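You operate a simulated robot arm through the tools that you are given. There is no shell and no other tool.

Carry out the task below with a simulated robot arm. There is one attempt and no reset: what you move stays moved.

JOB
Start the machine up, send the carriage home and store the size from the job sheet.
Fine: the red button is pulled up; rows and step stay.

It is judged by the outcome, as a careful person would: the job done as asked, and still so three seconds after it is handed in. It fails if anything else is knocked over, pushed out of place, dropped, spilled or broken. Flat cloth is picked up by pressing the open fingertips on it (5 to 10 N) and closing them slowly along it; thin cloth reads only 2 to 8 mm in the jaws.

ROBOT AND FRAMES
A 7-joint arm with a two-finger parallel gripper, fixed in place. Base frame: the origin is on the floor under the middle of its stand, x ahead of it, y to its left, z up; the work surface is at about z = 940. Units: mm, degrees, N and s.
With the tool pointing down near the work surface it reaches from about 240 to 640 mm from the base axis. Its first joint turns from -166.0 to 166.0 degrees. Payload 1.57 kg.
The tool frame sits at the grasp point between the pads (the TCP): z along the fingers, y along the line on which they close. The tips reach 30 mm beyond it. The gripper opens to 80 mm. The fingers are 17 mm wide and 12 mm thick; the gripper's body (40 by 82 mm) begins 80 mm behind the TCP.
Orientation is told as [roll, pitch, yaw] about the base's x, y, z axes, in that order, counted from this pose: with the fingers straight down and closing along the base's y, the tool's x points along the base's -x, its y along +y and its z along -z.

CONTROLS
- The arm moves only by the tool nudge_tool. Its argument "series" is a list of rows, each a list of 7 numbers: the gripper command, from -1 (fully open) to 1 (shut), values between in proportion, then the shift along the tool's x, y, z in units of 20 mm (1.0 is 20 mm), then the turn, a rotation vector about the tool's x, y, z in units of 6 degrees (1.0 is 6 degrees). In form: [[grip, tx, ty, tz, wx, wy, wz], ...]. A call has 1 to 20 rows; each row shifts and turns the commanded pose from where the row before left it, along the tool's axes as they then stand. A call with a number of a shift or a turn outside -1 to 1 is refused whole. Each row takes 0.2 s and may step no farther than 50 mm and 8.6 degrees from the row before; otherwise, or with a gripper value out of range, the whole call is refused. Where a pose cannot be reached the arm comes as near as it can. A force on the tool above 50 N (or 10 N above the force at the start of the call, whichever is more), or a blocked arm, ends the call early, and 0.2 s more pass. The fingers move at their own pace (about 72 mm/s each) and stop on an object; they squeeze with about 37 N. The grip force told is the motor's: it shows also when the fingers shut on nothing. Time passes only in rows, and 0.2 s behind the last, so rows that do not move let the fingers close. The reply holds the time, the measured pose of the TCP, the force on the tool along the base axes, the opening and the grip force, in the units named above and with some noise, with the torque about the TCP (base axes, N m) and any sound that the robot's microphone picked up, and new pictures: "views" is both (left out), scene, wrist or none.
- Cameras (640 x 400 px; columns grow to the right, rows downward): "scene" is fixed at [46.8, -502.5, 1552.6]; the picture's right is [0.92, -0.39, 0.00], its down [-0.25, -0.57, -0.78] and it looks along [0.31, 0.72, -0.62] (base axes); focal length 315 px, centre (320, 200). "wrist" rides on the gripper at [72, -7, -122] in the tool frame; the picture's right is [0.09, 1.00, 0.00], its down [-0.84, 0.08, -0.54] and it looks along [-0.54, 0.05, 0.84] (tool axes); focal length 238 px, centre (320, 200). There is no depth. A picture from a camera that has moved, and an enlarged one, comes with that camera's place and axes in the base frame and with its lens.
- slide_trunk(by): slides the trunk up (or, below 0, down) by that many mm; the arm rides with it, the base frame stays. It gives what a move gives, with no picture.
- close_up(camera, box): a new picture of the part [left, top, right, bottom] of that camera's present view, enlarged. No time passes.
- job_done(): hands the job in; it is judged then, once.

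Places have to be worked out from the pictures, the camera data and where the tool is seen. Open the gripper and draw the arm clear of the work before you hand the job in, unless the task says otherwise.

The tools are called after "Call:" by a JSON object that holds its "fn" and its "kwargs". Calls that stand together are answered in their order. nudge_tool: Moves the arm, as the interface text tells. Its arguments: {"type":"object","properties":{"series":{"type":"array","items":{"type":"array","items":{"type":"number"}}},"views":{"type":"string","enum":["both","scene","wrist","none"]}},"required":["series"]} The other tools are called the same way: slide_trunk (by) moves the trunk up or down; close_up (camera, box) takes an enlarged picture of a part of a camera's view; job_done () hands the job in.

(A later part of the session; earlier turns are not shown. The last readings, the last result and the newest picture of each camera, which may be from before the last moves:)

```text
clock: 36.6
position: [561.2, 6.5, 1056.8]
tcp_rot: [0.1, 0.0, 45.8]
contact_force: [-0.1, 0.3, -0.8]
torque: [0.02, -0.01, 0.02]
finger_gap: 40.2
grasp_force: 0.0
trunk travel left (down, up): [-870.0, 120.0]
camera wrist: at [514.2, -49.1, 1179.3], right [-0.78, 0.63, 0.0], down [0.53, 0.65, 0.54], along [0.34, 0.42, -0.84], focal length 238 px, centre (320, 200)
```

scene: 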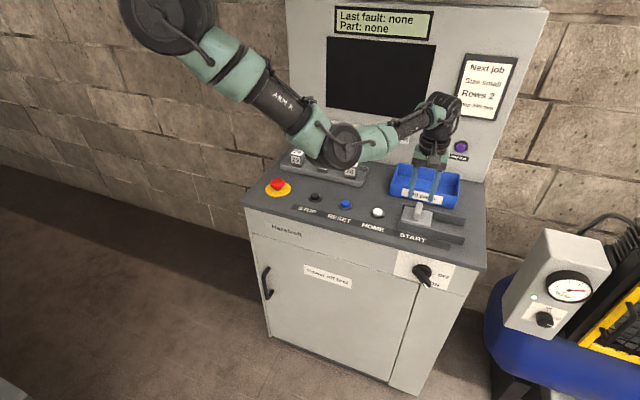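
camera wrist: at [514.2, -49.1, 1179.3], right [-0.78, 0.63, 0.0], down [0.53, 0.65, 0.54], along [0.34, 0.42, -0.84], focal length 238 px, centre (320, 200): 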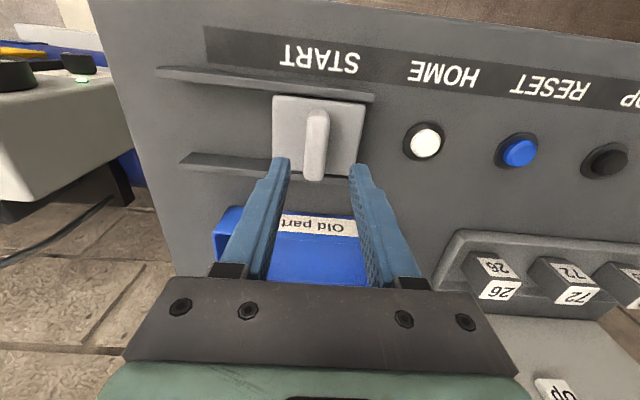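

I take a closer look at the handle before going down on it.

Call:
{"fn": "close_up", "kwargs": {"camera": "wrist", "box": [220, 60, 420, 200]}}

Call:
{"fn": "close_up", "kwargs": {"camera": "scene", "box": [380, 150, 480, 260]}}

```text
2.86 times, centred on (320, 130) of wrist
camera zoom: at [514.2, -49.1, 1179.3], right [-0.78, 0.63, 0.0], down [0.53, 0.65, 0.54], along [0.34, 0.42, -0.84], focal length 681 px, centre (320, 400)
```

zoom: 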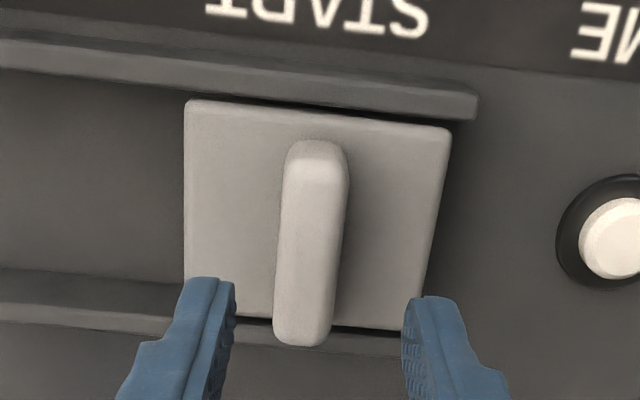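

```text
3.64 times, centred on (430, 205) of scene
camera zoom: at [46.8, -502.5, 1552.6], right [0.92, -0.39, 0.0], down [-0.25, -0.57, -0.78], along [0.31, 0.72, -0.62], focal length 1145 px, centre (-80, 182)
```

zoom: 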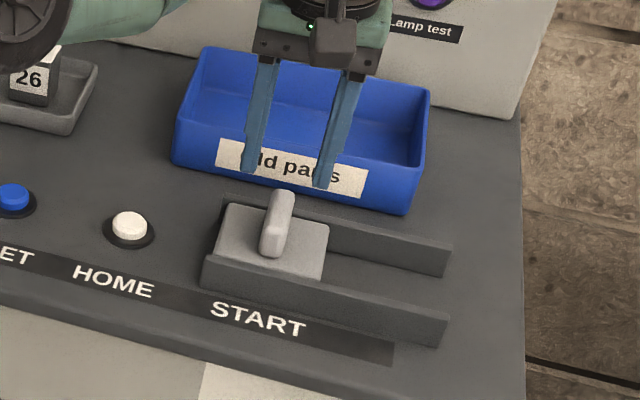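

The handle is a fin lying along m (≈374–420), about 15 mm wide, centred at e≈393, top at z≈1000, with rails running on to e≈540. I lower the open fingers astride it to z≈1008 and narrow the gap to about 26 mm without clamping.

Call:
{"fn": "nudge_tool", "kwargs": {"series": [[0, 0, 0, 0.8, 0, 0, 0], [0, 0, 0, 0.8, 0, 0, 0], [0, 0, 0, 0.8, 0, 0, 0], [0.35, 0, 0, 0, 0, 0, 0], [0.35, 0, 0, 0, 0, 0, 0]], "views": "both"}}

Call:
{"fn": "close_up", "kwargs": {"camera": "wrist", "box": [220, 60, 420, 200]}}

```text
clock: 37.8
position: [559.9, 7.1, 1010.3]
tcp_rot: [-0.1, 0.1, 45.9]
contact_force: [0.4, -0.2, -0.3]
torque: [0.0, -0.03, 0.04]
finger_gap: 26.4
grasp_force: 0.3
trunk travel left (down, up): [-870.0, 120.0]
camera wrist: at [513.7, -48.9, 1132.0], right [-0.78, 0.63, 0.0], down [0.53, 0.65, 0.54], along [0.34, 0.42, -0.84], focal length 238 px, centre (320, 200)
```

scene: 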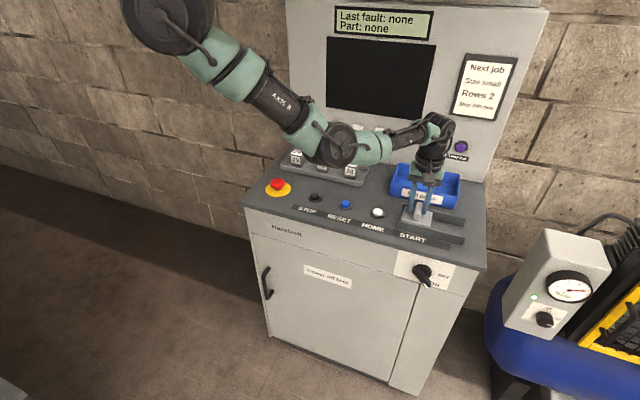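
wrist: 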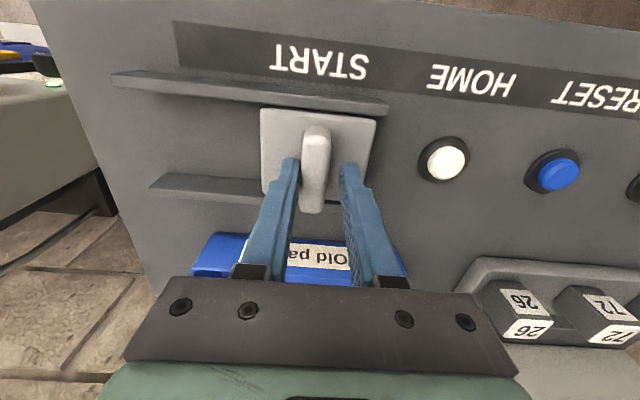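

```text
2.86 times, centred on (320, 130) of wrist
camera zoom: at [513.7, -48.9, 1132.0], right [-0.78, 0.63, 0.0], down [0.53, 0.65, 0.54], along [0.34, 0.42, -0.84], focal length 681 px, centre (320, 400)
```

zoom: 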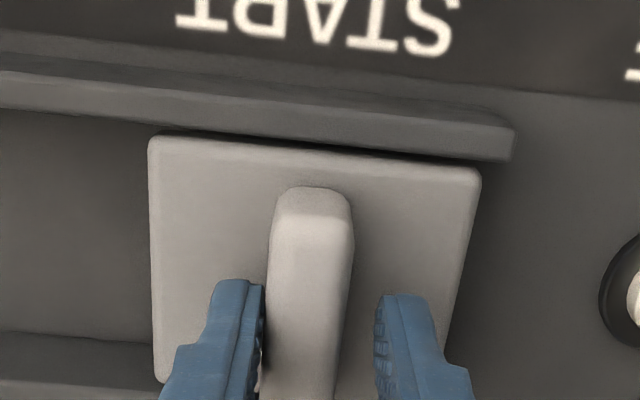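

The fingers stand astride the fin without contact. I push the slider to the right (+e), 50 mm first.

Call:
{"fn": "nudge_tool", "kwargs": {"series": [[0.35, 0, -0.4, 0, 0, 0, 0], [0.35, 0, -0.5, 0, 0, 0, 0], [0.35, 0, -0.5, 0, 0, 0, 0], [0.35, 0, -0.5, 0, 0, 0, 0], [0.35, 0, -0.5, 0, 0, 0, 0]], "views": "wrist"}}

```text
clock: 39.0
position: [594.4, -26.6, 1009.5]
tcp_rot: [0.0, 0.0, 45.8]
contact_force: [-1.1, 0.2, -1.1]
torque: [-0.02, 0.01, 0.0]
finger_gap: 26.2
grasp_force: 0.1
trunk travel left (down, up): [-870.0, 120.0]
camera wrist: at [547.7, -82.4, 1131.2], right [-0.78, 0.63, 0.0], down [0.53, 0.65, 0.54], along [0.34, 0.42, -0.84], focal length 238 px, centre (320, 200)
```

wrist: 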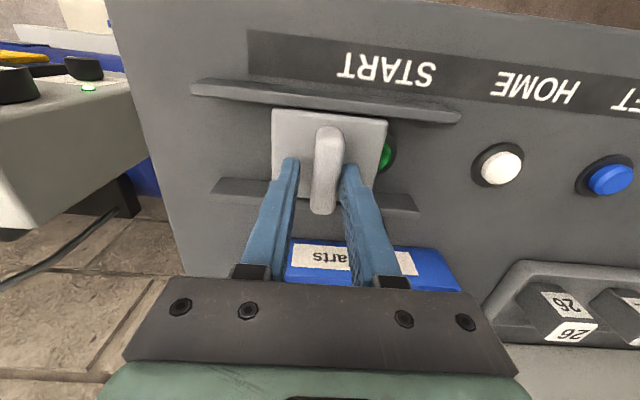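

The plate slides and a green button is appearing underneath it. I push 50 mm more in the same direction.

Call:
{"fn": "nudge_tool", "kwargs": {"series": [[0.35, 0, -0.5, 0, 0, 0, 0], [0.35, 0, -0.5, 0, 0, 0, 0], [0.35, 0, -0.5, 0, 0, 0, 0], [0.35, 0, -0.5, 0, 0, 0, 0], [0.35, 0, -0.5, 0, 0, 0, 0]], "views": "both"}}

```text
clock: 40.2
position: [604.8, -51.0, 1020.8]
tcp_rot: [-0.1, -0.1, 45.7]
contact_force: [0.8, 1.2, -0.2]
torque: [0.02, -0.01, -0.02]
finger_gap: 26.1
grasp_force: 0.5
out of reach, approached as far as the arm can: row 2, 3, 4, 5
trunk travel left (down, up): [-870.0, 120.0]
camera wrist: at [558.9, -106.7, 1142.3], right [-0.78, 0.63, 0.0], down [0.53, 0.65, 0.54], along [0.34, 0.42, -0.84], focal length 238 px, centre (320, 200)
```

scene: 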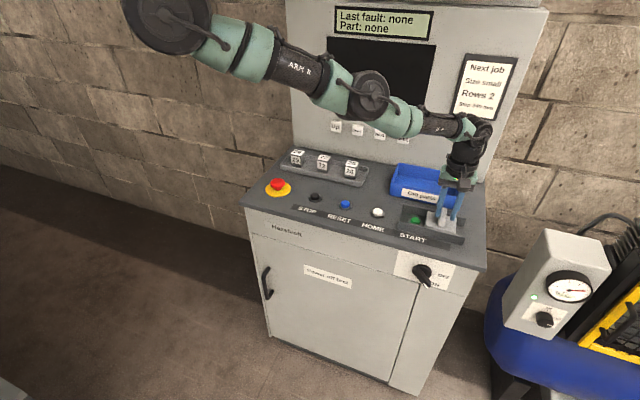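
wrist: 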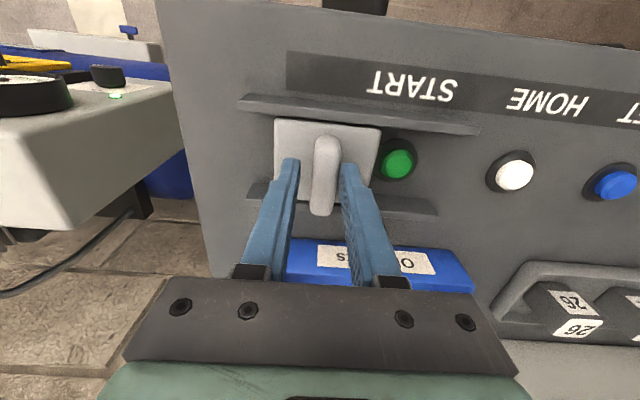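

The arm ran out of reach, with the green START button just uncovered. I lift straight up off the fin, then bring the trunk back down 120 mm for more reach.

Call:
{"fn": "nudge_tool", "kwargs": {"series": [[0.35, 0, 0, -1, 0, 0, 0], [0.35, 0, 0, -1, 0, 0, 0], [0.35, 0, 0, -1, 0, 0, 0], [0.35, 0, 0, -1, 0, 0, 0], [0.35, 0, 0, -1, 0, 0, 0], [0.35, 0, 0, -1, 0, 0, 0]], "views": "wrist"}}

Call:
{"fn": "slide_trunk", "kwargs": {"by": -120}}

Call:
{"fn": "nudge_tool", "kwargs": {"series": [[0.35, 0, 0, 0, 0, 0, 0]], "views": "both"}}

```text
clock: 41.6
position: [605.0, -49.8, 1139.7]
tcp_rot: [0.0, 0.1, 45.8]
contact_force: [0.5, 0.5, 0.0]
torque: [-0.06, -0.04, 0.01]
finger_gap: 26.3
grasp_force: 0.0
trunk travel left (down, up): [-870.0, 120.0]
camera wrist: at [559.1, -105.9, 1262.6], right [-0.78, 0.63, 0.0], down [0.53, 0.65, 0.54], along [0.34, 0.42, -0.84], focal length 238 px, centre (320, 200)
```

wrist: 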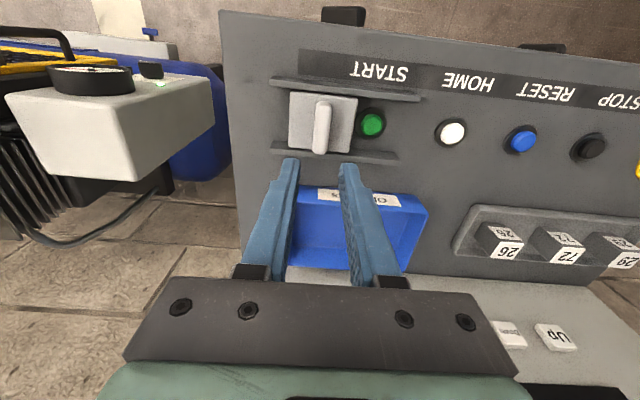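

```text
clock: 43.1
position: [605.8, -49.9, 1021.2]
tcp_rot: [0.0, 0.0, 45.8]
contact_force: [0.0, -0.3, -0.7]
torque: [0.03, 0.0, 0.01]
finger_gap: 26.0
grasp_force: 0.0
trunk travel left (down, up): [-750.0, 240.0]
```

```text
clock: 43.5
position: [605.0, -50.8, 1020.2]
tcp_rot: [0.0, 0.0, 45.8]
contact_force: [-0.9, -0.2, 0.1]
torque: [0.01, 0.01, -0.03]
finger_gap: 26.0
grasp_force: 0.0
trunk travel left (down, up): [-750.0, 240.0]
camera wrist: at [559.3, -105.9, 1142.3], right [-0.78, 0.63, 0.0], down [0.53, 0.65, 0.54], along [0.34, 0.42, -0.84], focal length 238 px, centre (320, 200)
```

scene: 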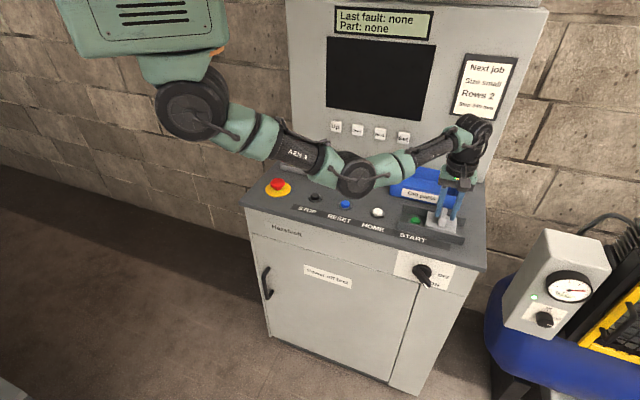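
wrist: 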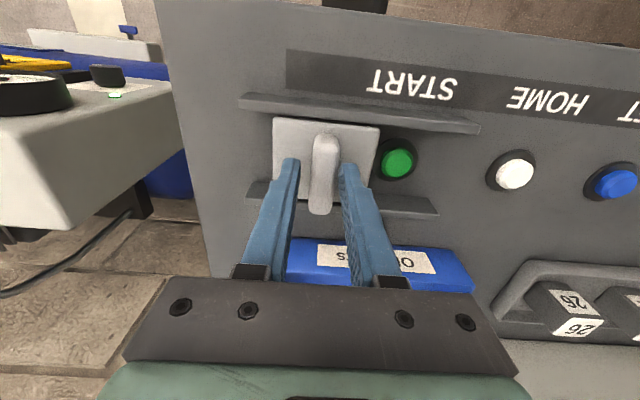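

Astride the fin again at z=1020. I go down 10 mm and push the plate a further 25 mm to clear the button fully.

Call:
{"fn": "nudge_tool", "kwargs": {"series": [[0.35, -0.3, 0, 0.5, 0, 0, 0], [0.35, 0, -0.4, 0, 0, 0, 0], [0.35, 0, -0.4, 0, 0, 0, 0], [0.35, 0, -0.4, 0, 0, 0, 0]], "views": "wrist"}}

```text
clock: 44.5
position: [625.9, -62.1, 1010.2]
tcp_rot: [-0.1, 0.1, 45.9]
contact_force: [-2.4, 2.6, -1.3]
torque: [0.01, 0.01, -0.02]
finger_gap: 29.1
grasp_force: 1.8
trunk travel left (down, up): [-750.0, 240.0]
camera wrist: at [579.9, -116.5, 1132.2], right [-0.78, 0.63, 0.0], down [0.53, 0.65, 0.54], along [0.34, 0.42, -0.84], focal length 238 px, centre (320, 200)
```

wrist: 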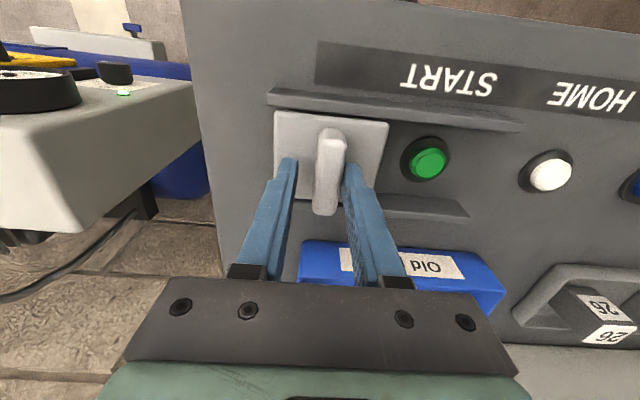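

The plate has reached its end stop and the green START button is fully clear, at about m=398, e=394. I lift off, close the fingers and move over the button.

Call:
{"fn": "nudge_tool", "kwargs": {"series": [[0.3, 0, 0.2, 0, 0, 0, 0], [0.3, 0, 0, -1, 0, 0, 0], [0.3, 0, 0, -1, 0, 0, 0], [1, 0, 0, -0.5, 0, 0, 0], [1, 0, 0.9, 0, 0, 0, 0], [1, 0, 0.9, 0, 0, 0, 0], [1, 0, 0.9, 0, 0, 0, 0], [1, 0, 0.9, 0, 0, 0, 0], [1, 0, 0.8, 0, 0, 0, 0]], "views": "both"}}

Call:
{"fn": "close_up", "kwargs": {"camera": "wrist", "box": [220, 60, 420, 200]}}

```text
clock: 46.5
position: [559.2, 1.5, 1059.5]
tcp_rot: [0.0, 0.0, 45.9]
contact_force: [0.2, -0.7, -0.5]
torque: [0.0, 0.0, 0.06]
finger_gap: 0.0
grasp_force: 21.0
trunk travel left (down, up): [-750.0, 240.0]
camera wrist: at [513.2, -53.8, 1180.9], right [-0.78, 0.63, 0.0], down [0.53, 0.65, 0.54], along [0.34, 0.42, -0.84], focal length 238 px, centre (320, 200)
```

scene: 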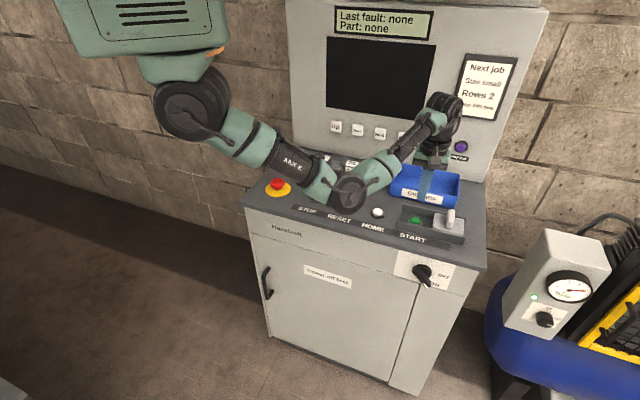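
wrist: 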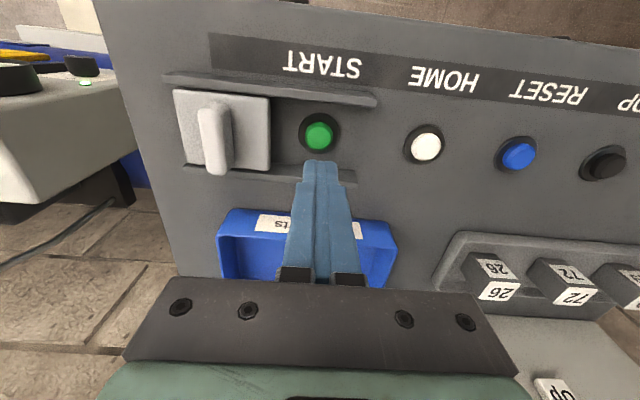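

```text
2.86 times, centred on (320, 130) of wrist
camera zoom: at [513.2, -53.8, 1180.9], right [-0.78, 0.63, 0.0], down [0.53, 0.65, 0.54], along [0.34, 0.42, -0.84], focal length 681 px, centre (320, 400)
```

zoom: 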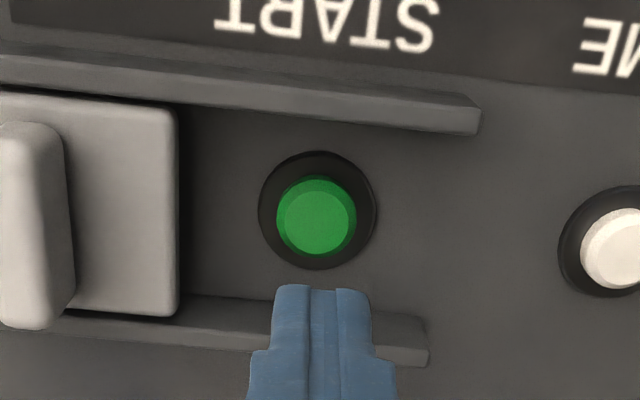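

Aligned over the button within 1 mm. I lower to about 10 mm above it, then press in small steps.

Call:
{"fn": "nudge_tool", "kwargs": {"series": [[1, 0, 0, 1, 0, 0, 0], [1, 0, 0, 1, 0, 0, 0], [1, 0, 0, 0.9, 0, 0, 0], [1, 0, 0, 0.2, 0, 0, 0]], "views": "scene"}}

```text
clock: 47.5
position: [562.0, 2.9, 998.0]
tcp_rot: [0.0, 0.0, 45.9]
contact_force: [-0.7, 0.1, -0.1]
torque: [0.0, -0.01, 0.0]
finger_gap: 0.0
grasp_force: 21.6
trunk travel left (down, up): [-750.0, 240.0]
```

scene: 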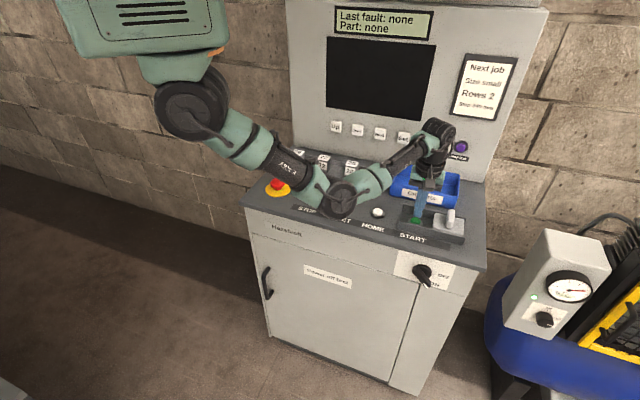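

No contact yet at tip z≈968. I press on in 3 mm steps.

Call:
{"fn": "nudge_tool", "kwargs": {"series": [[1, 0, 0, 0.15, 0, 0, 0], [1, 0, 0, 0.15, 0, 0, 0], [1, 0, 0, 0.15, 0, 0, 0], [1, 0, 0, 0.15, 0, 0, 0]], "views": "none"}}

```text
clock: 48.5
position: [560.8, 2.1, 985.2]
tcp_rot: [0.0, -0.1, 45.7]
contact_force: [-0.1, 0.3, 0.1]
torque: [0.01, 0.01, 0.02]
finger_gap: 0.3
grasp_force: 21.5
trunk travel left (down, up): [-750.0, 240.0]
```

Call:
{"fn": "nudge_tool", "kwargs": {"series": [[1, 0, 0, 0.1, 0, 0, 0], [1, 0, 0, 0.1, 0, 0, 0], [1, 0, 0, 0.1, 0, 0, 0]], "views": "wrist"}}

```text
clock: 49.3
position: [561.5, 1.4, 980.8]
tcp_rot: [-0.1, -0.1, 45.8]
contact_force: [-0.3, 0.1, 0.5]
torque: [0.0, 0.01, 0.02]
finger_gap: 0.0
grasp_force: 21.0
trunk travel left (down, up): [-750.0, 240.0]
camera wrist: at [515.0, -54.7, 1103.1], right [-0.78, 0.63, 0.0], down [0.53, 0.65, 0.54], along [0.34, 0.42, -0.84], focal length 238 px, centre (320, 200)
```

wrist: 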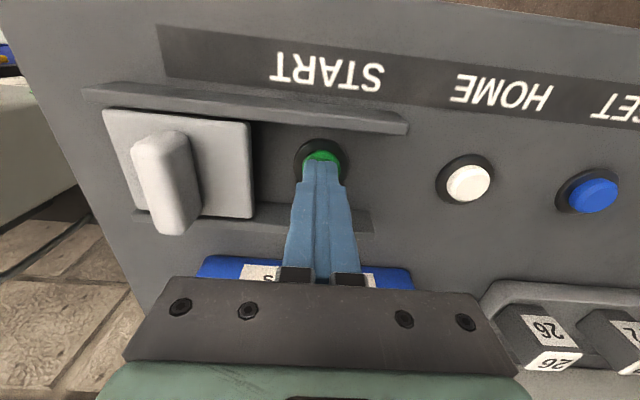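

Tip at about z=951 and still no load, though very close to the button. I continue in 2 mm steps.

Call:
{"fn": "nudge_tool", "kwargs": {"series": [[1, 0, 0, 0.1, 0, 0, 0], [1, 0, 0, 0.1, 0, 0, 0]], "views": "scene"}}

```text
clock: 49.9
position: [560.6, 0.8, 977.2]
tcp_rot: [-0.1, -0.1, 45.8]
contact_force: [0.9, -1.3, 3.6]
torque: [-0.06, -0.02, 0.03]
finger_gap: 0.0
grasp_force: 21.2
trunk travel left (down, up): [-750.0, 240.0]
heard: click
```

scene: 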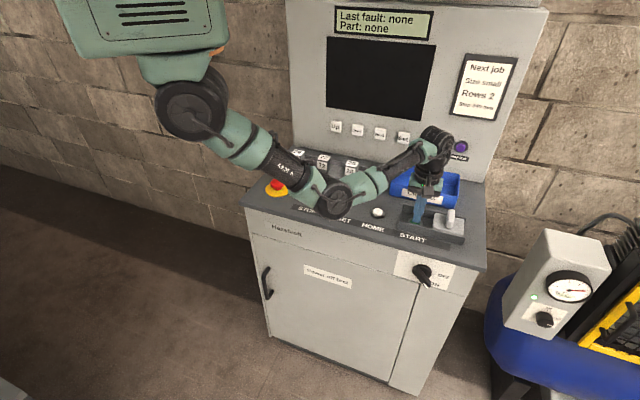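

A click was heard with 3.6 N on the tip: START is pressed. I lift off and look at the screen.

Call:
{"fn": "nudge_tool", "kwargs": {"series": [[1, 0, 0, -0.5, 0, 0, 0], [1, 0, 0, -1, 0, 0, 0], [1, 0, 0, -1, 0, 0, 0], [1, 0, 0, -1, 0, 0, 0]], "views": "both"}}

Call:
{"fn": "close_up", "kwargs": {"camera": "scene", "box": [310, 0, 470, 150]}}

```text
clock: 50.9
position: [560.1, 1.7, 1046.3]
tcp_rot: [0.0, -0.1, 45.6]
contact_force: [-0.4, 0.1, 0.3]
torque: [-0.01, -0.04, 0.03]
finger_gap: 0.0
grasp_force: 21.2
trunk travel left (down, up): [-750.0, 240.0]
camera wrist: at [514.6, -53.5, 1168.6], right [-0.78, 0.63, 0.0], down [0.53, 0.65, 0.54], along [0.34, 0.42, -0.84], focal length 238 px, centre (320, 200)
```

scene: 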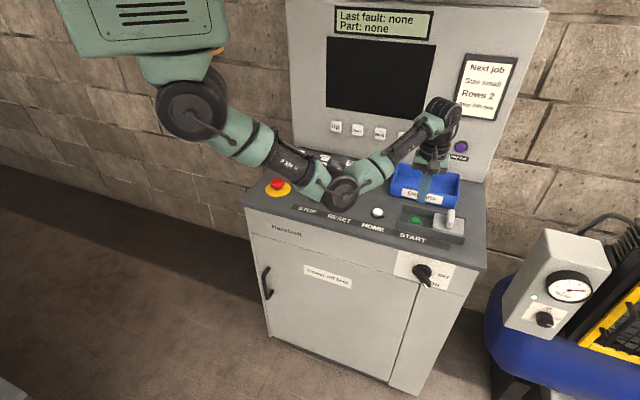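
wrist: 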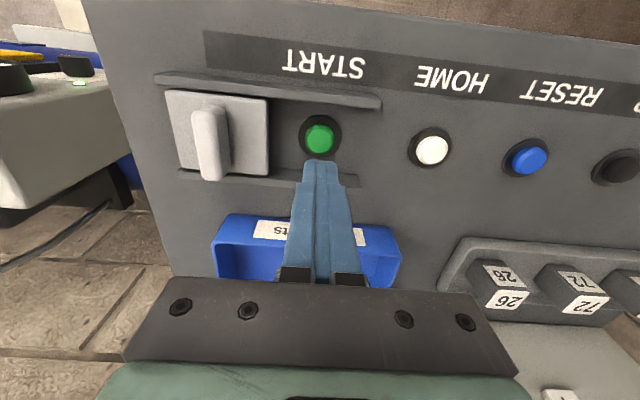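

```text
2.67 times, centred on (390, 75) of scene
camera zoom: at [46.8, -502.5, 1552.6], right [0.92, -0.39, 0.0], down [-0.25, -0.57, -0.78], along [0.31, 0.72, -0.62], focal length 840 px, centre (133, 533)
```

zoom: 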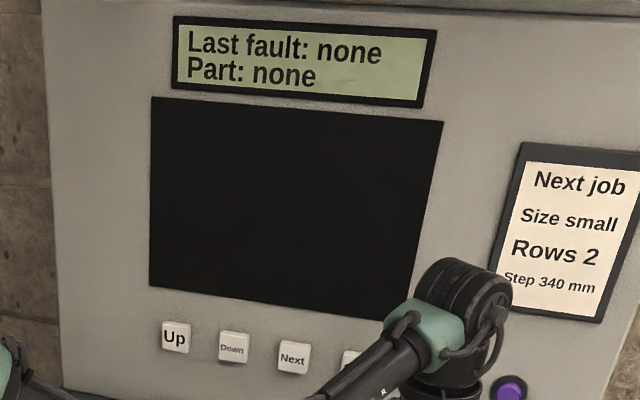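

The screen remains dark although the START press clicked. I check the knob position and the lamps on top.

Call:
{"fn": "close_up", "kwargs": {"camera": "scene", "box": [385, 240, 465, 300]}}

Call:
{"fn": "close_up", "kwargs": {"camera": "scene", "box": [250, 160, 410, 260]}}

Call:
{"fn": "close_up", "kwargs": {"camera": "scene", "box": [480, 220, 640, 350]}}

```text
6.67 times, centred on (425, 270) of scene
camera zoom: at [46.8, -502.5, 1552.6], right [0.92, -0.39, 0.0], down [-0.25, -0.57, -0.78], along [0.31, 0.72, -0.62], focal length 2099 px, centre (-380, -267)
```

zoom: 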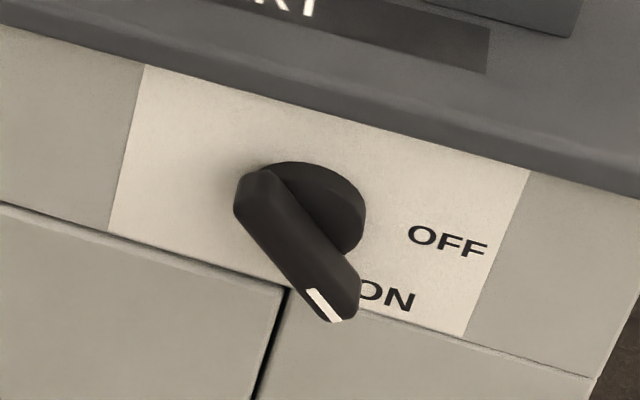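

```text
4.00 times, centred on (330, 210) of scene
camera zoom: at [46.8, -502.5, 1552.6], right [0.92, -0.39, 0.0], down [-0.25, -0.57, -0.78], along [0.31, 0.72, -0.62], focal length 1260 px, centre (280, 160)
```

zoom: 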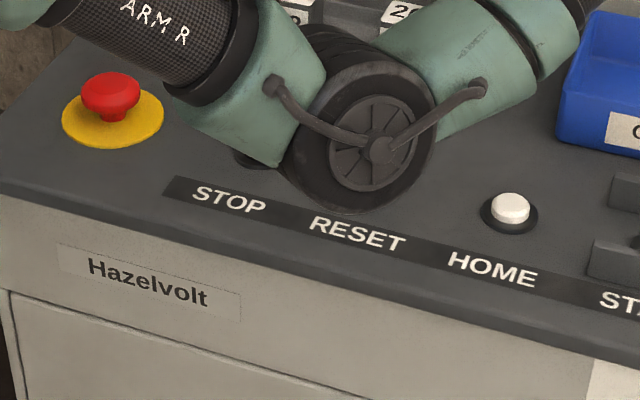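

```text
3.08 times, centred on (560, 285) of scene
camera zoom: at [46.8, -502.5, 1552.6], right [0.92, -0.39, 0.0], down [-0.25, -0.57, -0.78], along [0.31, 0.72, -0.62], focal length 969 px, centre (-418, -62)
```

zoom: 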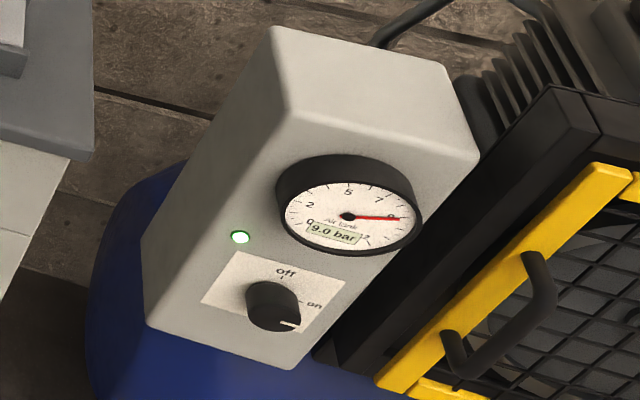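

The pointer is on ON and the red button is up. I wait a little to see whether the screen boots.

Call:
{"fn": "nudge_tool", "kwargs": {"series": [[1, 0, 0, -1, 0, 0, 0], [1, 0, 0, -1, 0, 0, 0], [1, 0, 0, -1, 0, 0, 0], [1, 0, 0, 0, 0, 0, 0], [1, 0, 0, 0, 0, 0, 0], [1, 0, 0, 0, 0, 0, 0], [1, 0, 0, 0, 0, 0, 0], [1, 0, 0, 0, 0, 0, 0], [1, 0, 0, 0, 0, 0, 0], [1, 0, 0, 0, 0, 0, 0]], "views": "both"}}

```text
clock: 53.1
position: [560.3, 1.6, 1104.9]
tcp_rot: [0.0, 0.0, 45.7]
contact_force: [-1.6, 0.0, -0.5]
torque: [0.01, 0.0, 0.0]
finger_gap: 0.2
grasp_force: 21.0
trunk travel left (down, up): [-750.0, 240.0]
camera wrist: at [514.3, -54.8, 1227.8], right [-0.78, 0.63, 0.0], down [0.53, 0.65, 0.54], along [0.34, 0.42, -0.84], focal length 238 px, centre (320, 200)
```

scene: 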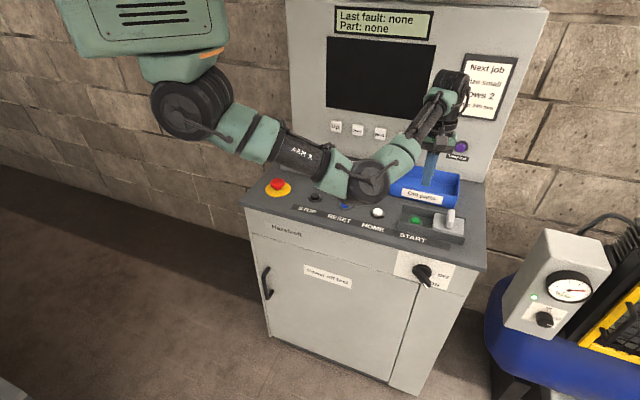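
wrist: 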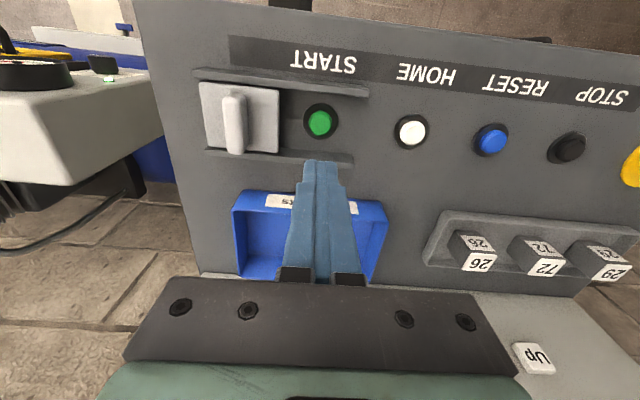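

Still dark after several seconds. I want to read the lamps and labels on top of the machine (upper left), so I move the hand up and left and tilt it to point the wrist camera there.

Call:
{"fn": "nudge_tool", "kwargs": {"series": [[1, 0.4, 0.9, -0.9, 0, 0, 0], [1, 0.4, 0.9, -0.9, 0, 0, 0], [1, 0.4, 0.9, -0.9, 0, 0, 0], [1, 0.4, 0.9, -0.9, 0, 0, 0], [1, 0.4, 0.9, -0.9, 0, 0, 0], [1, 0.4, 0.9, -0.9, 0, 0, 0], [1, 0.4, 0.9, -0.9, 0, 0, 0], [1, 0.4, 0.9, -0.9, 0, 0, 0], [1, 0, 0, 0, 0, -1, 0], [1, 0, 0, 0, 0, -1, 0], [1, 0, 0, 0, 0, -1, 0], [1, 0, 0, 0, 0, -1, 0], [1, 0, 0, 0, 0, -1, 0], [1, 0, 0, 0, 0, -1, 0], [1, 0, 0, 0, 0, -1, 0], [1, 0, 0, 0, 0, -1, 0]], "views": "both"}}

```text
clock: 56.5
position: [412.8, 56.3, 1250.6]
tcp_rot: [-0.2, -48.1, 45.7]
contact_force: [-0.6, 0.1, 0.3]
torque: [0.0, 0.02, -0.01]
finger_gap: 0.0
grasp_force: 21.5
trunk travel left (down, up): [-750.0, 240.0]
camera wrist: at [320.0, -47.3, 1278.2], right [-0.76, 0.65, -0.07], down [0.05, 0.17, 0.98], along [0.65, 0.74, -0.16], focal length 238 px, centre (320, 200)
```

scene: 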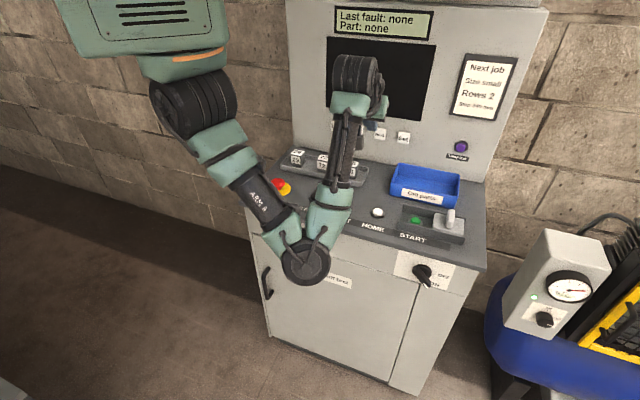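
wrist: 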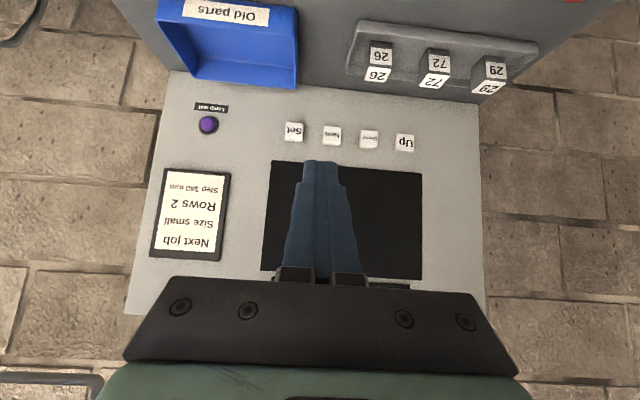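

The panel is in view; I tilt up further and raise to see the lamps on top.

Call:
{"fn": "nudge_tool", "kwargs": {"series": [[1, 0, 0, 0, 0, -1, 0], [1, 0, 0, 0, 0, -1, 0], [1, 0, 0, 0, 0, -1, 0], [1, 0, 0, 0, 0, -1, 0], [1, 0, 0, 0, 0, -1, 0], [1, -1, 0.5, 0, 0, 0, 0], [1, -1, 0.5, 0, 0, 0, 0], [1, -1, 0.5, 0, 0, 0, 0], [1, -1, 0.5, 0, 0, 0, 0], [1, -1, 0.5, 0, 0, 0, 0]], "views": "both"}}

```text
clock: 58.7
position: [432.3, 90.6, 1343.1]
tcp_rot: [0.0, -78.0, 45.8]
contact_force: [0.0, 0.0, 0.0]
torque: [0.0, -0.02, 0.01]
finger_gap: 0.1
grasp_force: 21.5
out of reach, approached as far as the arm can: row 6, 7, 8, 9, 10
trunk travel left (down, up): [-750.0, 240.0]
camera wrist: at [343.2, -10.5, 1298.3], right [-0.73, 0.68, -0.09], down [-0.3, -0.2, 0.93], along [0.62, 0.7, 0.35], focal length 238 px, centre (320, 200)
```

scene: 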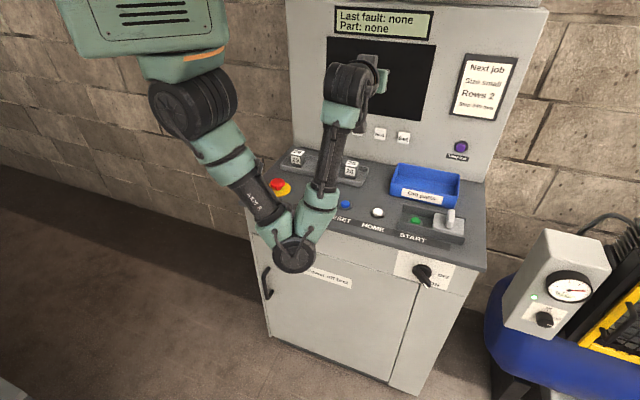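
wrist: 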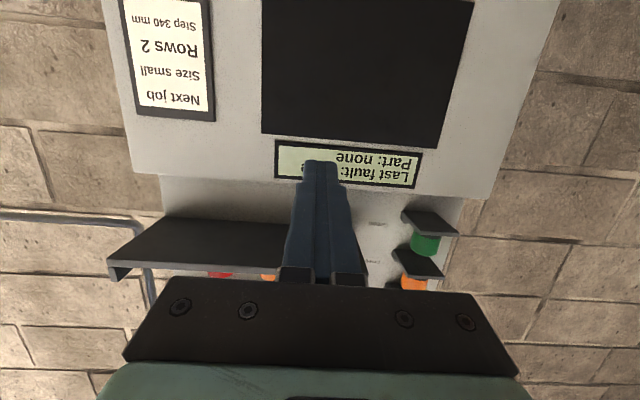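

Call:
{"fn": "close_up", "kwargs": {"camera": "wrist", "box": [340, 190, 480, 300]}}

Call:
{"fn": "close_up", "kwargs": {"camera": "wrist", "box": [100, 190, 300, 300]}}

Call:
{"fn": "slide_trunk", "kwargs": {"by": 150}}

Call:
{"fn": "nudge_tool", "kwargs": {"series": [[1, 0, 0, 0, 0, 0, 0]], "views": "both"}}

```text
3.64 times, centred on (410, 245) of wrist
camera zoom: at [343.2, -10.5, 1298.3], right [-0.73, 0.68, -0.09], down [-0.3, -0.2, 0.93], along [0.62, 0.7, 0.35], focal length 867 px, centre (-7, 36)
```

zoom: 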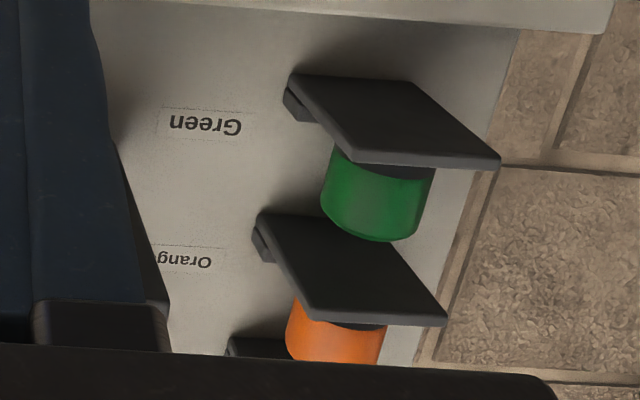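

```text
3.20 times, centred on (200, 245) of wrist
camera zoom: at [343.2, -10.5, 1298.3], right [-0.73, 0.68, -0.09], down [-0.3, -0.2, 0.93], along [0.62, 0.7, 0.35], focal length 763 px, centre (704, 56)
```

zoom: 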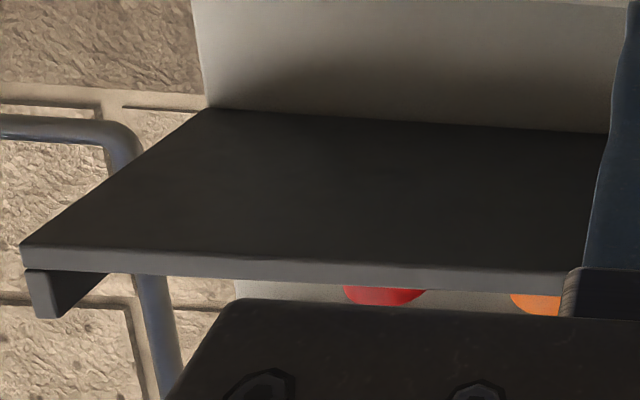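

```text
clock: 60.5
position: [432.9, 91.0, 1493.1]
tcp_rot: [-0.1, -78.0, 46.0]
contact_force: [-0.5, 0.0, 0.3]
torque: [-0.01, 0.0, -0.01]
finger_gap: 0.0
grasp_force: 21.4
trunk travel left (down, up): [-900.0, 90.0]
```

```text
clock: 60.9
position: [432.6, 88.7, 1492.6]
tcp_rot: [-0.3, -78.0, 46.0]
contact_force: [0.3, 0.1, 0.1]
torque: [0.0, 0.01, 0.01]
finger_gap: 0.0
grasp_force: 21.3
trunk travel left (down, up): [-900.0, 90.0]
camera wrist: at [343.0, -10.5, 1448.2], right [-0.73, 0.68, -0.09], down [-0.3, -0.2, 0.93], along [0.62, 0.7, 0.35], focal length 238 px, centre (320, 200)
```

scene: 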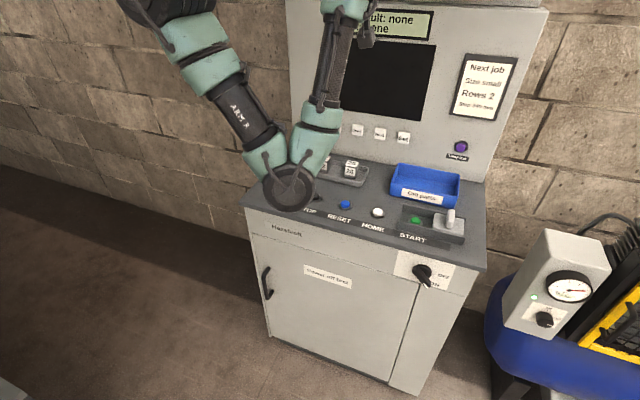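
wrist: 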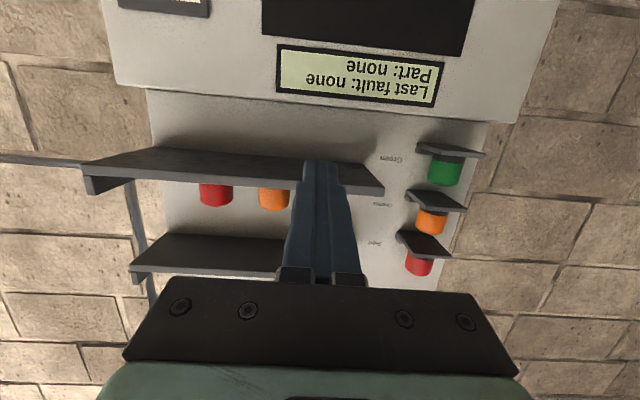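

I zoom in on the lamp column and the shelf beside it.

Call:
{"fn": "close_up", "kwargs": {"camera": "wrist", "box": [360, 130, 500, 290]}}

Call:
{"fn": "close_up", "kwargs": {"camera": "wrist", "box": [80, 120, 400, 290]}}

```text
2.50 times, centred on (430, 210) of wrist
camera zoom: at [343.0, -10.5, 1448.2], right [-0.73, 0.68, -0.09], down [-0.3, -0.2, 0.93], along [0.62, 0.7, 0.35], focal length 596 px, centre (45, 175)
```

zoom: 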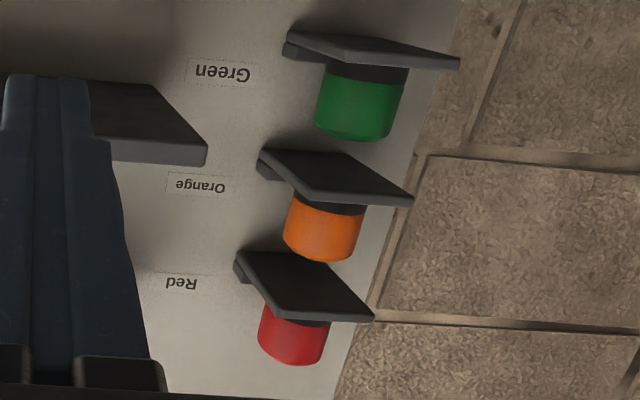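

```text
2.00 times, centred on (240, 205) of wrist
camera zoom: at [343.0, -10.5, 1448.2], right [-0.73, 0.68, -0.09], down [-0.3, -0.2, 0.93], along [0.62, 0.7, 0.35], focal length 477 px, centre (480, 190)
```

zoom: 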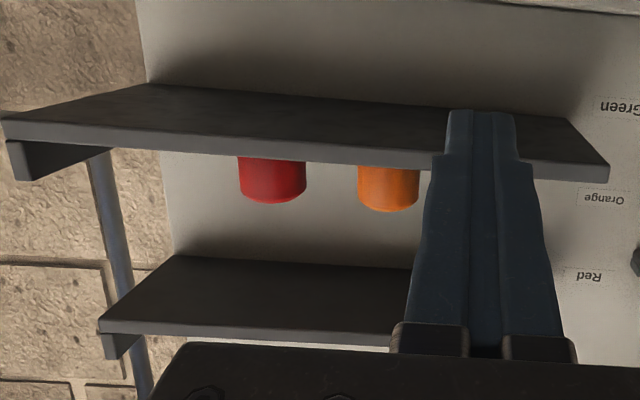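

All lamps are dark and there are spare lamps on a shelf, so the machine is simply not live yet. "The red button is pulled up" may mean that pulling up a pressed red button is allowed, so I need a close view of the emergency stop at about m=389, e=-38. I turn the tool back towards vertical and move over there.

Call:
{"fn": "nudge_tool", "kwargs": {"series": [[1, 0, 0.5, 0, 0, 1, 0], [1, 0, 0.5, 0, 0, 1, 0], [1, 0, 0.5, 0, 0, 1, 0], [1, 0, 0.5, 0, 0, 1, 0], [1, 0, 0.5, 0, 0, 1, 0], [1, 0, 0.5, 0, 0, 1, 0], [1, 0, 0.5, 0, 0, 1, 0], [1, 0, 0.5, 0, 0, 1, 0], [1, 0, 0.9, 0.5, 0, 0, 0], [1, 0, 0.9, 0.5, 0, 0, 0], [1, 0, 0.9, 0.5, 0, 0, 0], [1, 0, 0.9, 0.5, 0, 0, 0], [1, 0, 0.9, 0.5, 0, 0, 0], [1, 0, 0.9, 0.5, 0, 0, 0], [1, 0, 0.9, 0.5, 0, 0, 0], [1, 0, 0.9, 0.5, 0, 0, 0]], "views": "both"}}

```text
clock: 64.3
position: [300.4, 276.1, 1421.6]
tcp_rot: [-0.1, -30.0, 45.9]
contact_force: [0.0, 0.0, 0.4]
torque: [-0.02, -0.01, 0.01]
finger_gap: 0.1
grasp_force: 21.5
trunk travel left (down, up): [-900.0, 90.0]
camera wrist: at [218.0, 183.0, 1491.5], right [-0.77, 0.64, -0.05], down [0.26, 0.38, 0.89], along [0.58, 0.67, -0.46], focal length 238 px, centre (320, 200)
```

scene: 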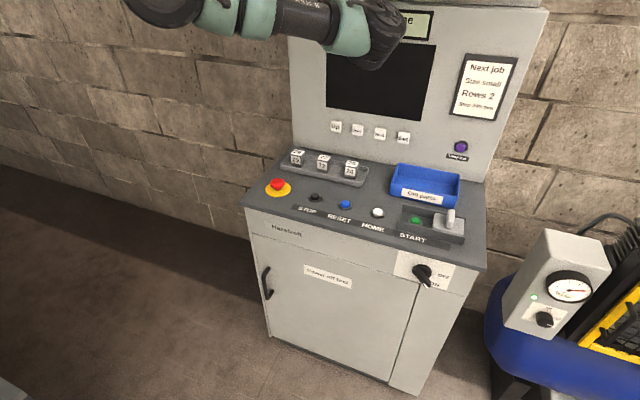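
wrist: 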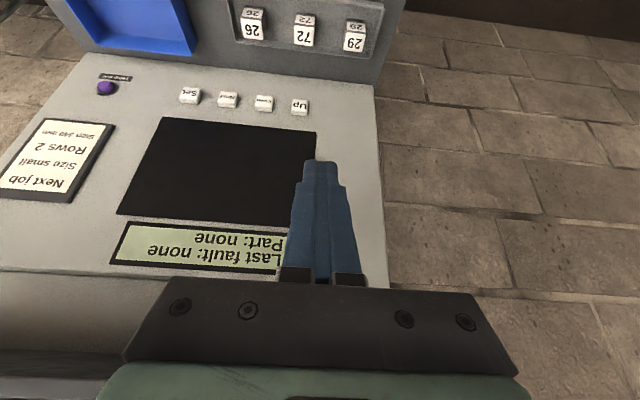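

The arm is out of the way and elbow-up now. I finish turning vertical and descend over the red button, staying about 200 mm above the desk.

Call:
{"fn": "nudge_tool", "kwargs": {"series": [[-1, 0, 0, 0, 0, 1, 0], [-1, 0, 0, 0, 0, 1, 0], [-1, 0, 0, 0, 0, 1, 0], [-1, 0, 0, 0, 0, 1, 0], [-1, 0, 0, 0, 0, 1, 0], [-1, 0.2, 0.23, 0.95, 0, 0, 0], [-1, 0.2, 0.23, 0.95, 0, 0, 0], [-1, 0.2, 0.23, 0.95, 0, 0, 0], [-1, 0.2, 0.23, 0.95, 0, 0, 0], [-1, 0.2, 0.23, 0.95, 0, 0, 0], [-1, 0.2, 0.23, 0.95, 0, 0, 0], [-1, 0.2, 0.23, 0.95, 0, 0, 0], [-1, 0.2, 0.23, 0.95, 0, 0, 0], [-1, 0.2, 0.23, 0.95, 0, 0, 0], [-1, 0.2, 0.23, 0.95, 0, 0, 0], [-1, 0.2, 0.23, 0.95, 0, 0, 0], [-1, 0.2, 0.23, 0.95, 0, 0, 0]], "views": "both"}}

Call:
{"fn": "close_up", "kwargs": {"camera": "scene", "box": [250, 160, 330, 210]}}

```text
clock: 67.9
position: [226.5, 279.8, 1195.3]
tcp_rot: [0.0, 0.1, 45.8]
contact_force: [0.0, 0.4, 0.4]
torque: [0.02, 0.02, 0.02]
finger_gap: 80.1
grasp_force: 0.0
trunk travel left (down, up): [-900.0, 90.0]
camera wrist: at [180.5, 223.5, 1317.1], right [-0.78, 0.63, 0.0], down [0.53, 0.65, 0.54], along [0.34, 0.42, -0.84], focal length 238 px, centre (320, 200)
```

scene: 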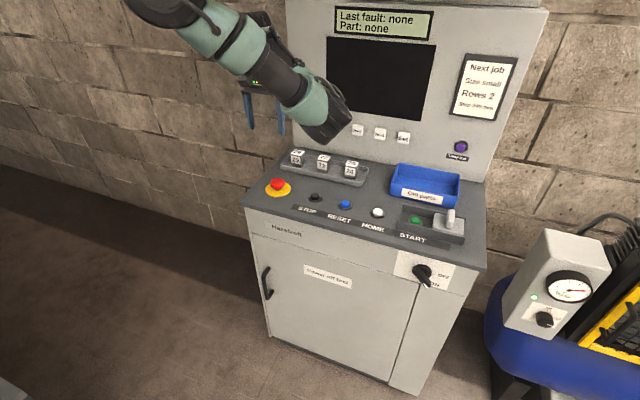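
wrist: 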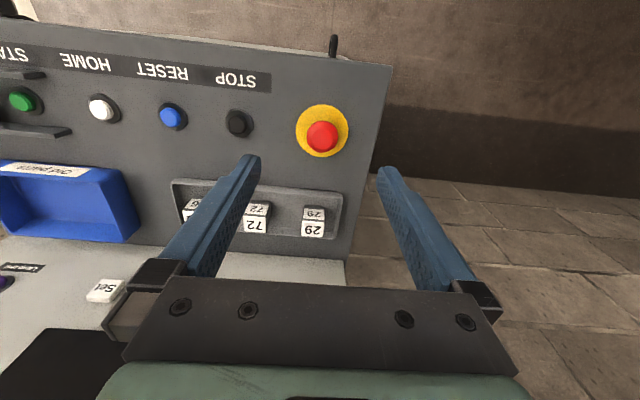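

```text
8.00 times, centred on (290, 185) of scene
camera zoom: at [46.8, -502.5, 1552.6], right [0.92, -0.39, 0.0], down [-0.25, -0.57, -0.78], along [0.31, 0.72, -0.62], focal length 2519 px, centre (560, 320)
```

zoom: 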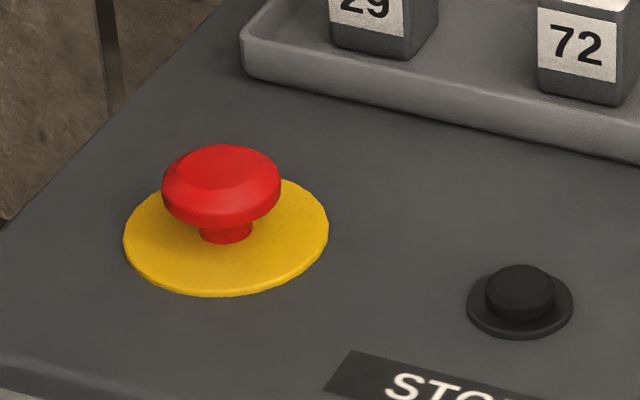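

Close up, the red button's head stands about 19 mm above its yellow disc on a visible stem, so it does look pulled up already. After a power-up with a released stop, RESET normally comes before START, so I move over the blue RESET button (about m=396, e=186).

Call:
{"fn": "nudge_tool", "kwargs": {"series": [[1, -0.16, -0.93, 0, 0, 0, 0], [1, -0.16, -0.93, 0, 0, 0, 0], [1, -0.16, -0.93, 0.2, 0, 0, 0], [1, -0.16, -0.93, 0.6, 0, 0, 0], [1, -0.16, -0.93, 0.6, 0, 0, 0], [1, -0.16, -0.93, 0.6, 0, 0, 0], [1, -0.16, -0.93, 0.6, 0, 0, 0], [1, -0.16, -0.93, 0.6, 0, 0, 0], [1, -0.16, -0.93, 0.6, 0, 0, 0], [1, -0.16, -0.93, 0.6, 0, 0, 0], [1, -0.16, -0.93, 0.6, 0, 0, 0], [1, -0.16, -0.93, 0.6, 0, 0, 0]], "views": "both"}}

```text
clock: 70.5
position: [414.1, 150.6, 1084.2]
tcp_rot: [-0.1, 0.0, 45.9]
contact_force: [-0.3, -0.2, 0.3]
torque: [0.0, 0.02, -0.01]
finger_gap: 0.5
grasp_force: 21.6
trunk travel left (down, up): [-900.0, 90.0]
camera wrist: at [367.0, 93.5, 1205.4], right [-0.78, 0.63, 0.0], down [0.53, 0.66, 0.54], along [0.34, 0.42, -0.84], focal length 238 px, centre (320, 200)
```

scene: 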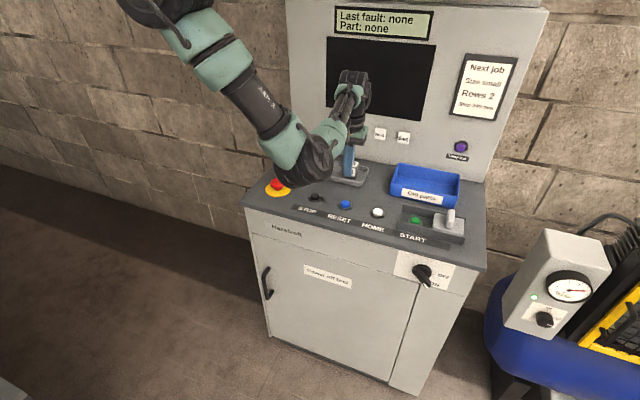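
wrist: 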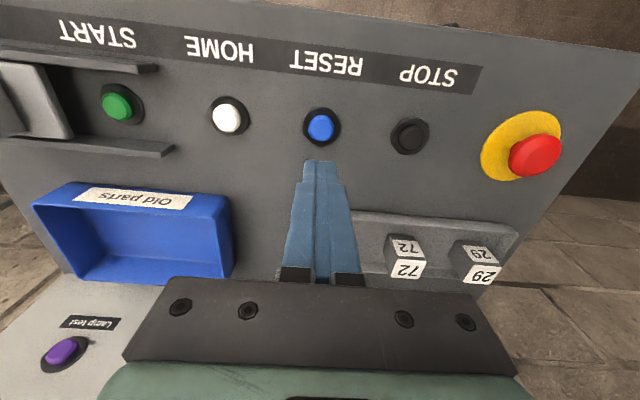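

RESET is straight below, about 4 mm nearer. I lower to TCP z≈988 and then press down to about z≈977, where START clicked.

Call:
{"fn": "nudge_tool", "kwargs": {"series": [[1, 0.2, 0, 0.9, 0, 0, 0], [1, 0, 0, 0.9, 0, 0, 0], [1, 0, 0, 0.9, 0, 0, 0], [1, 0, 0, 0.9, 0, 0, 0], [1, 0, 0, 0.9, 0, 0, 0], [1, 0, 0, 0.3, 0, 0, 0], [1, 0, 0, 0.15, 0, 0, 0]], "views": "wrist"}}

```text
clock: 72.1
position: [411.3, 149.6, 985.0]
tcp_rot: [0.1, 0.0, 45.8]
contact_force: [0.2, 0.3, 0.3]
torque: [0.0, 0.03, 0.0]
finger_gap: 0.0
grasp_force: 20.6
trunk travel left (down, up): [-900.0, 90.0]
camera wrist: at [365.0, 92.3, 1106.5], right [-0.78, 0.63, 0.0], down [0.53, 0.66, 0.54], along [0.34, 0.42, -0.84], focal length 238 px, centre (320, 200)
```

wrist: 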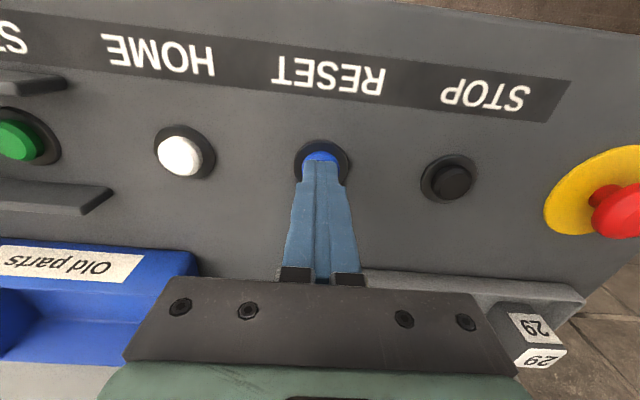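

Aligned on RESET. I press down in 2 mm steps.

Call:
{"fn": "nudge_tool", "kwargs": {"series": [[1, 0, 0, 0.1, 0, 0, 0], [1, 0, 0, 0.1, 0, 0, 0], [1, 0, 0, 0.1, 0, 0, 0], [1, 0, 0, 0.1, 0, 0, 0]], "views": "scene"}}

```text
clock: 73.1
position: [411.2, 146.8, 978.4]
tcp_rot: [-0.1, -0.1, 45.8]
contact_force: [0.0, 0.1, 6.3]
torque: [-0.01, 0.0, 0.04]
finger_gap: 0.0
grasp_force: 20.8
trunk travel left (down, up): [-900.0, 90.0]
heard: click
```

scene: 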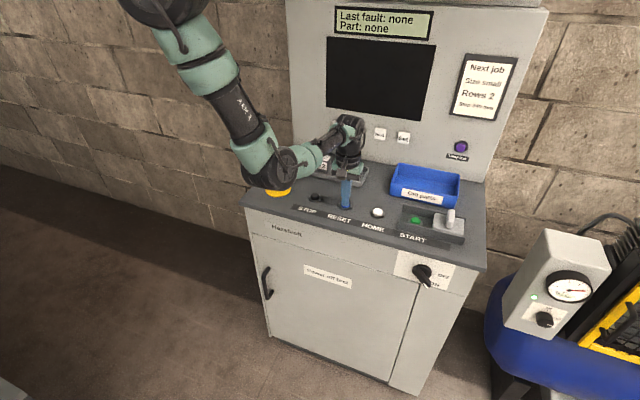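

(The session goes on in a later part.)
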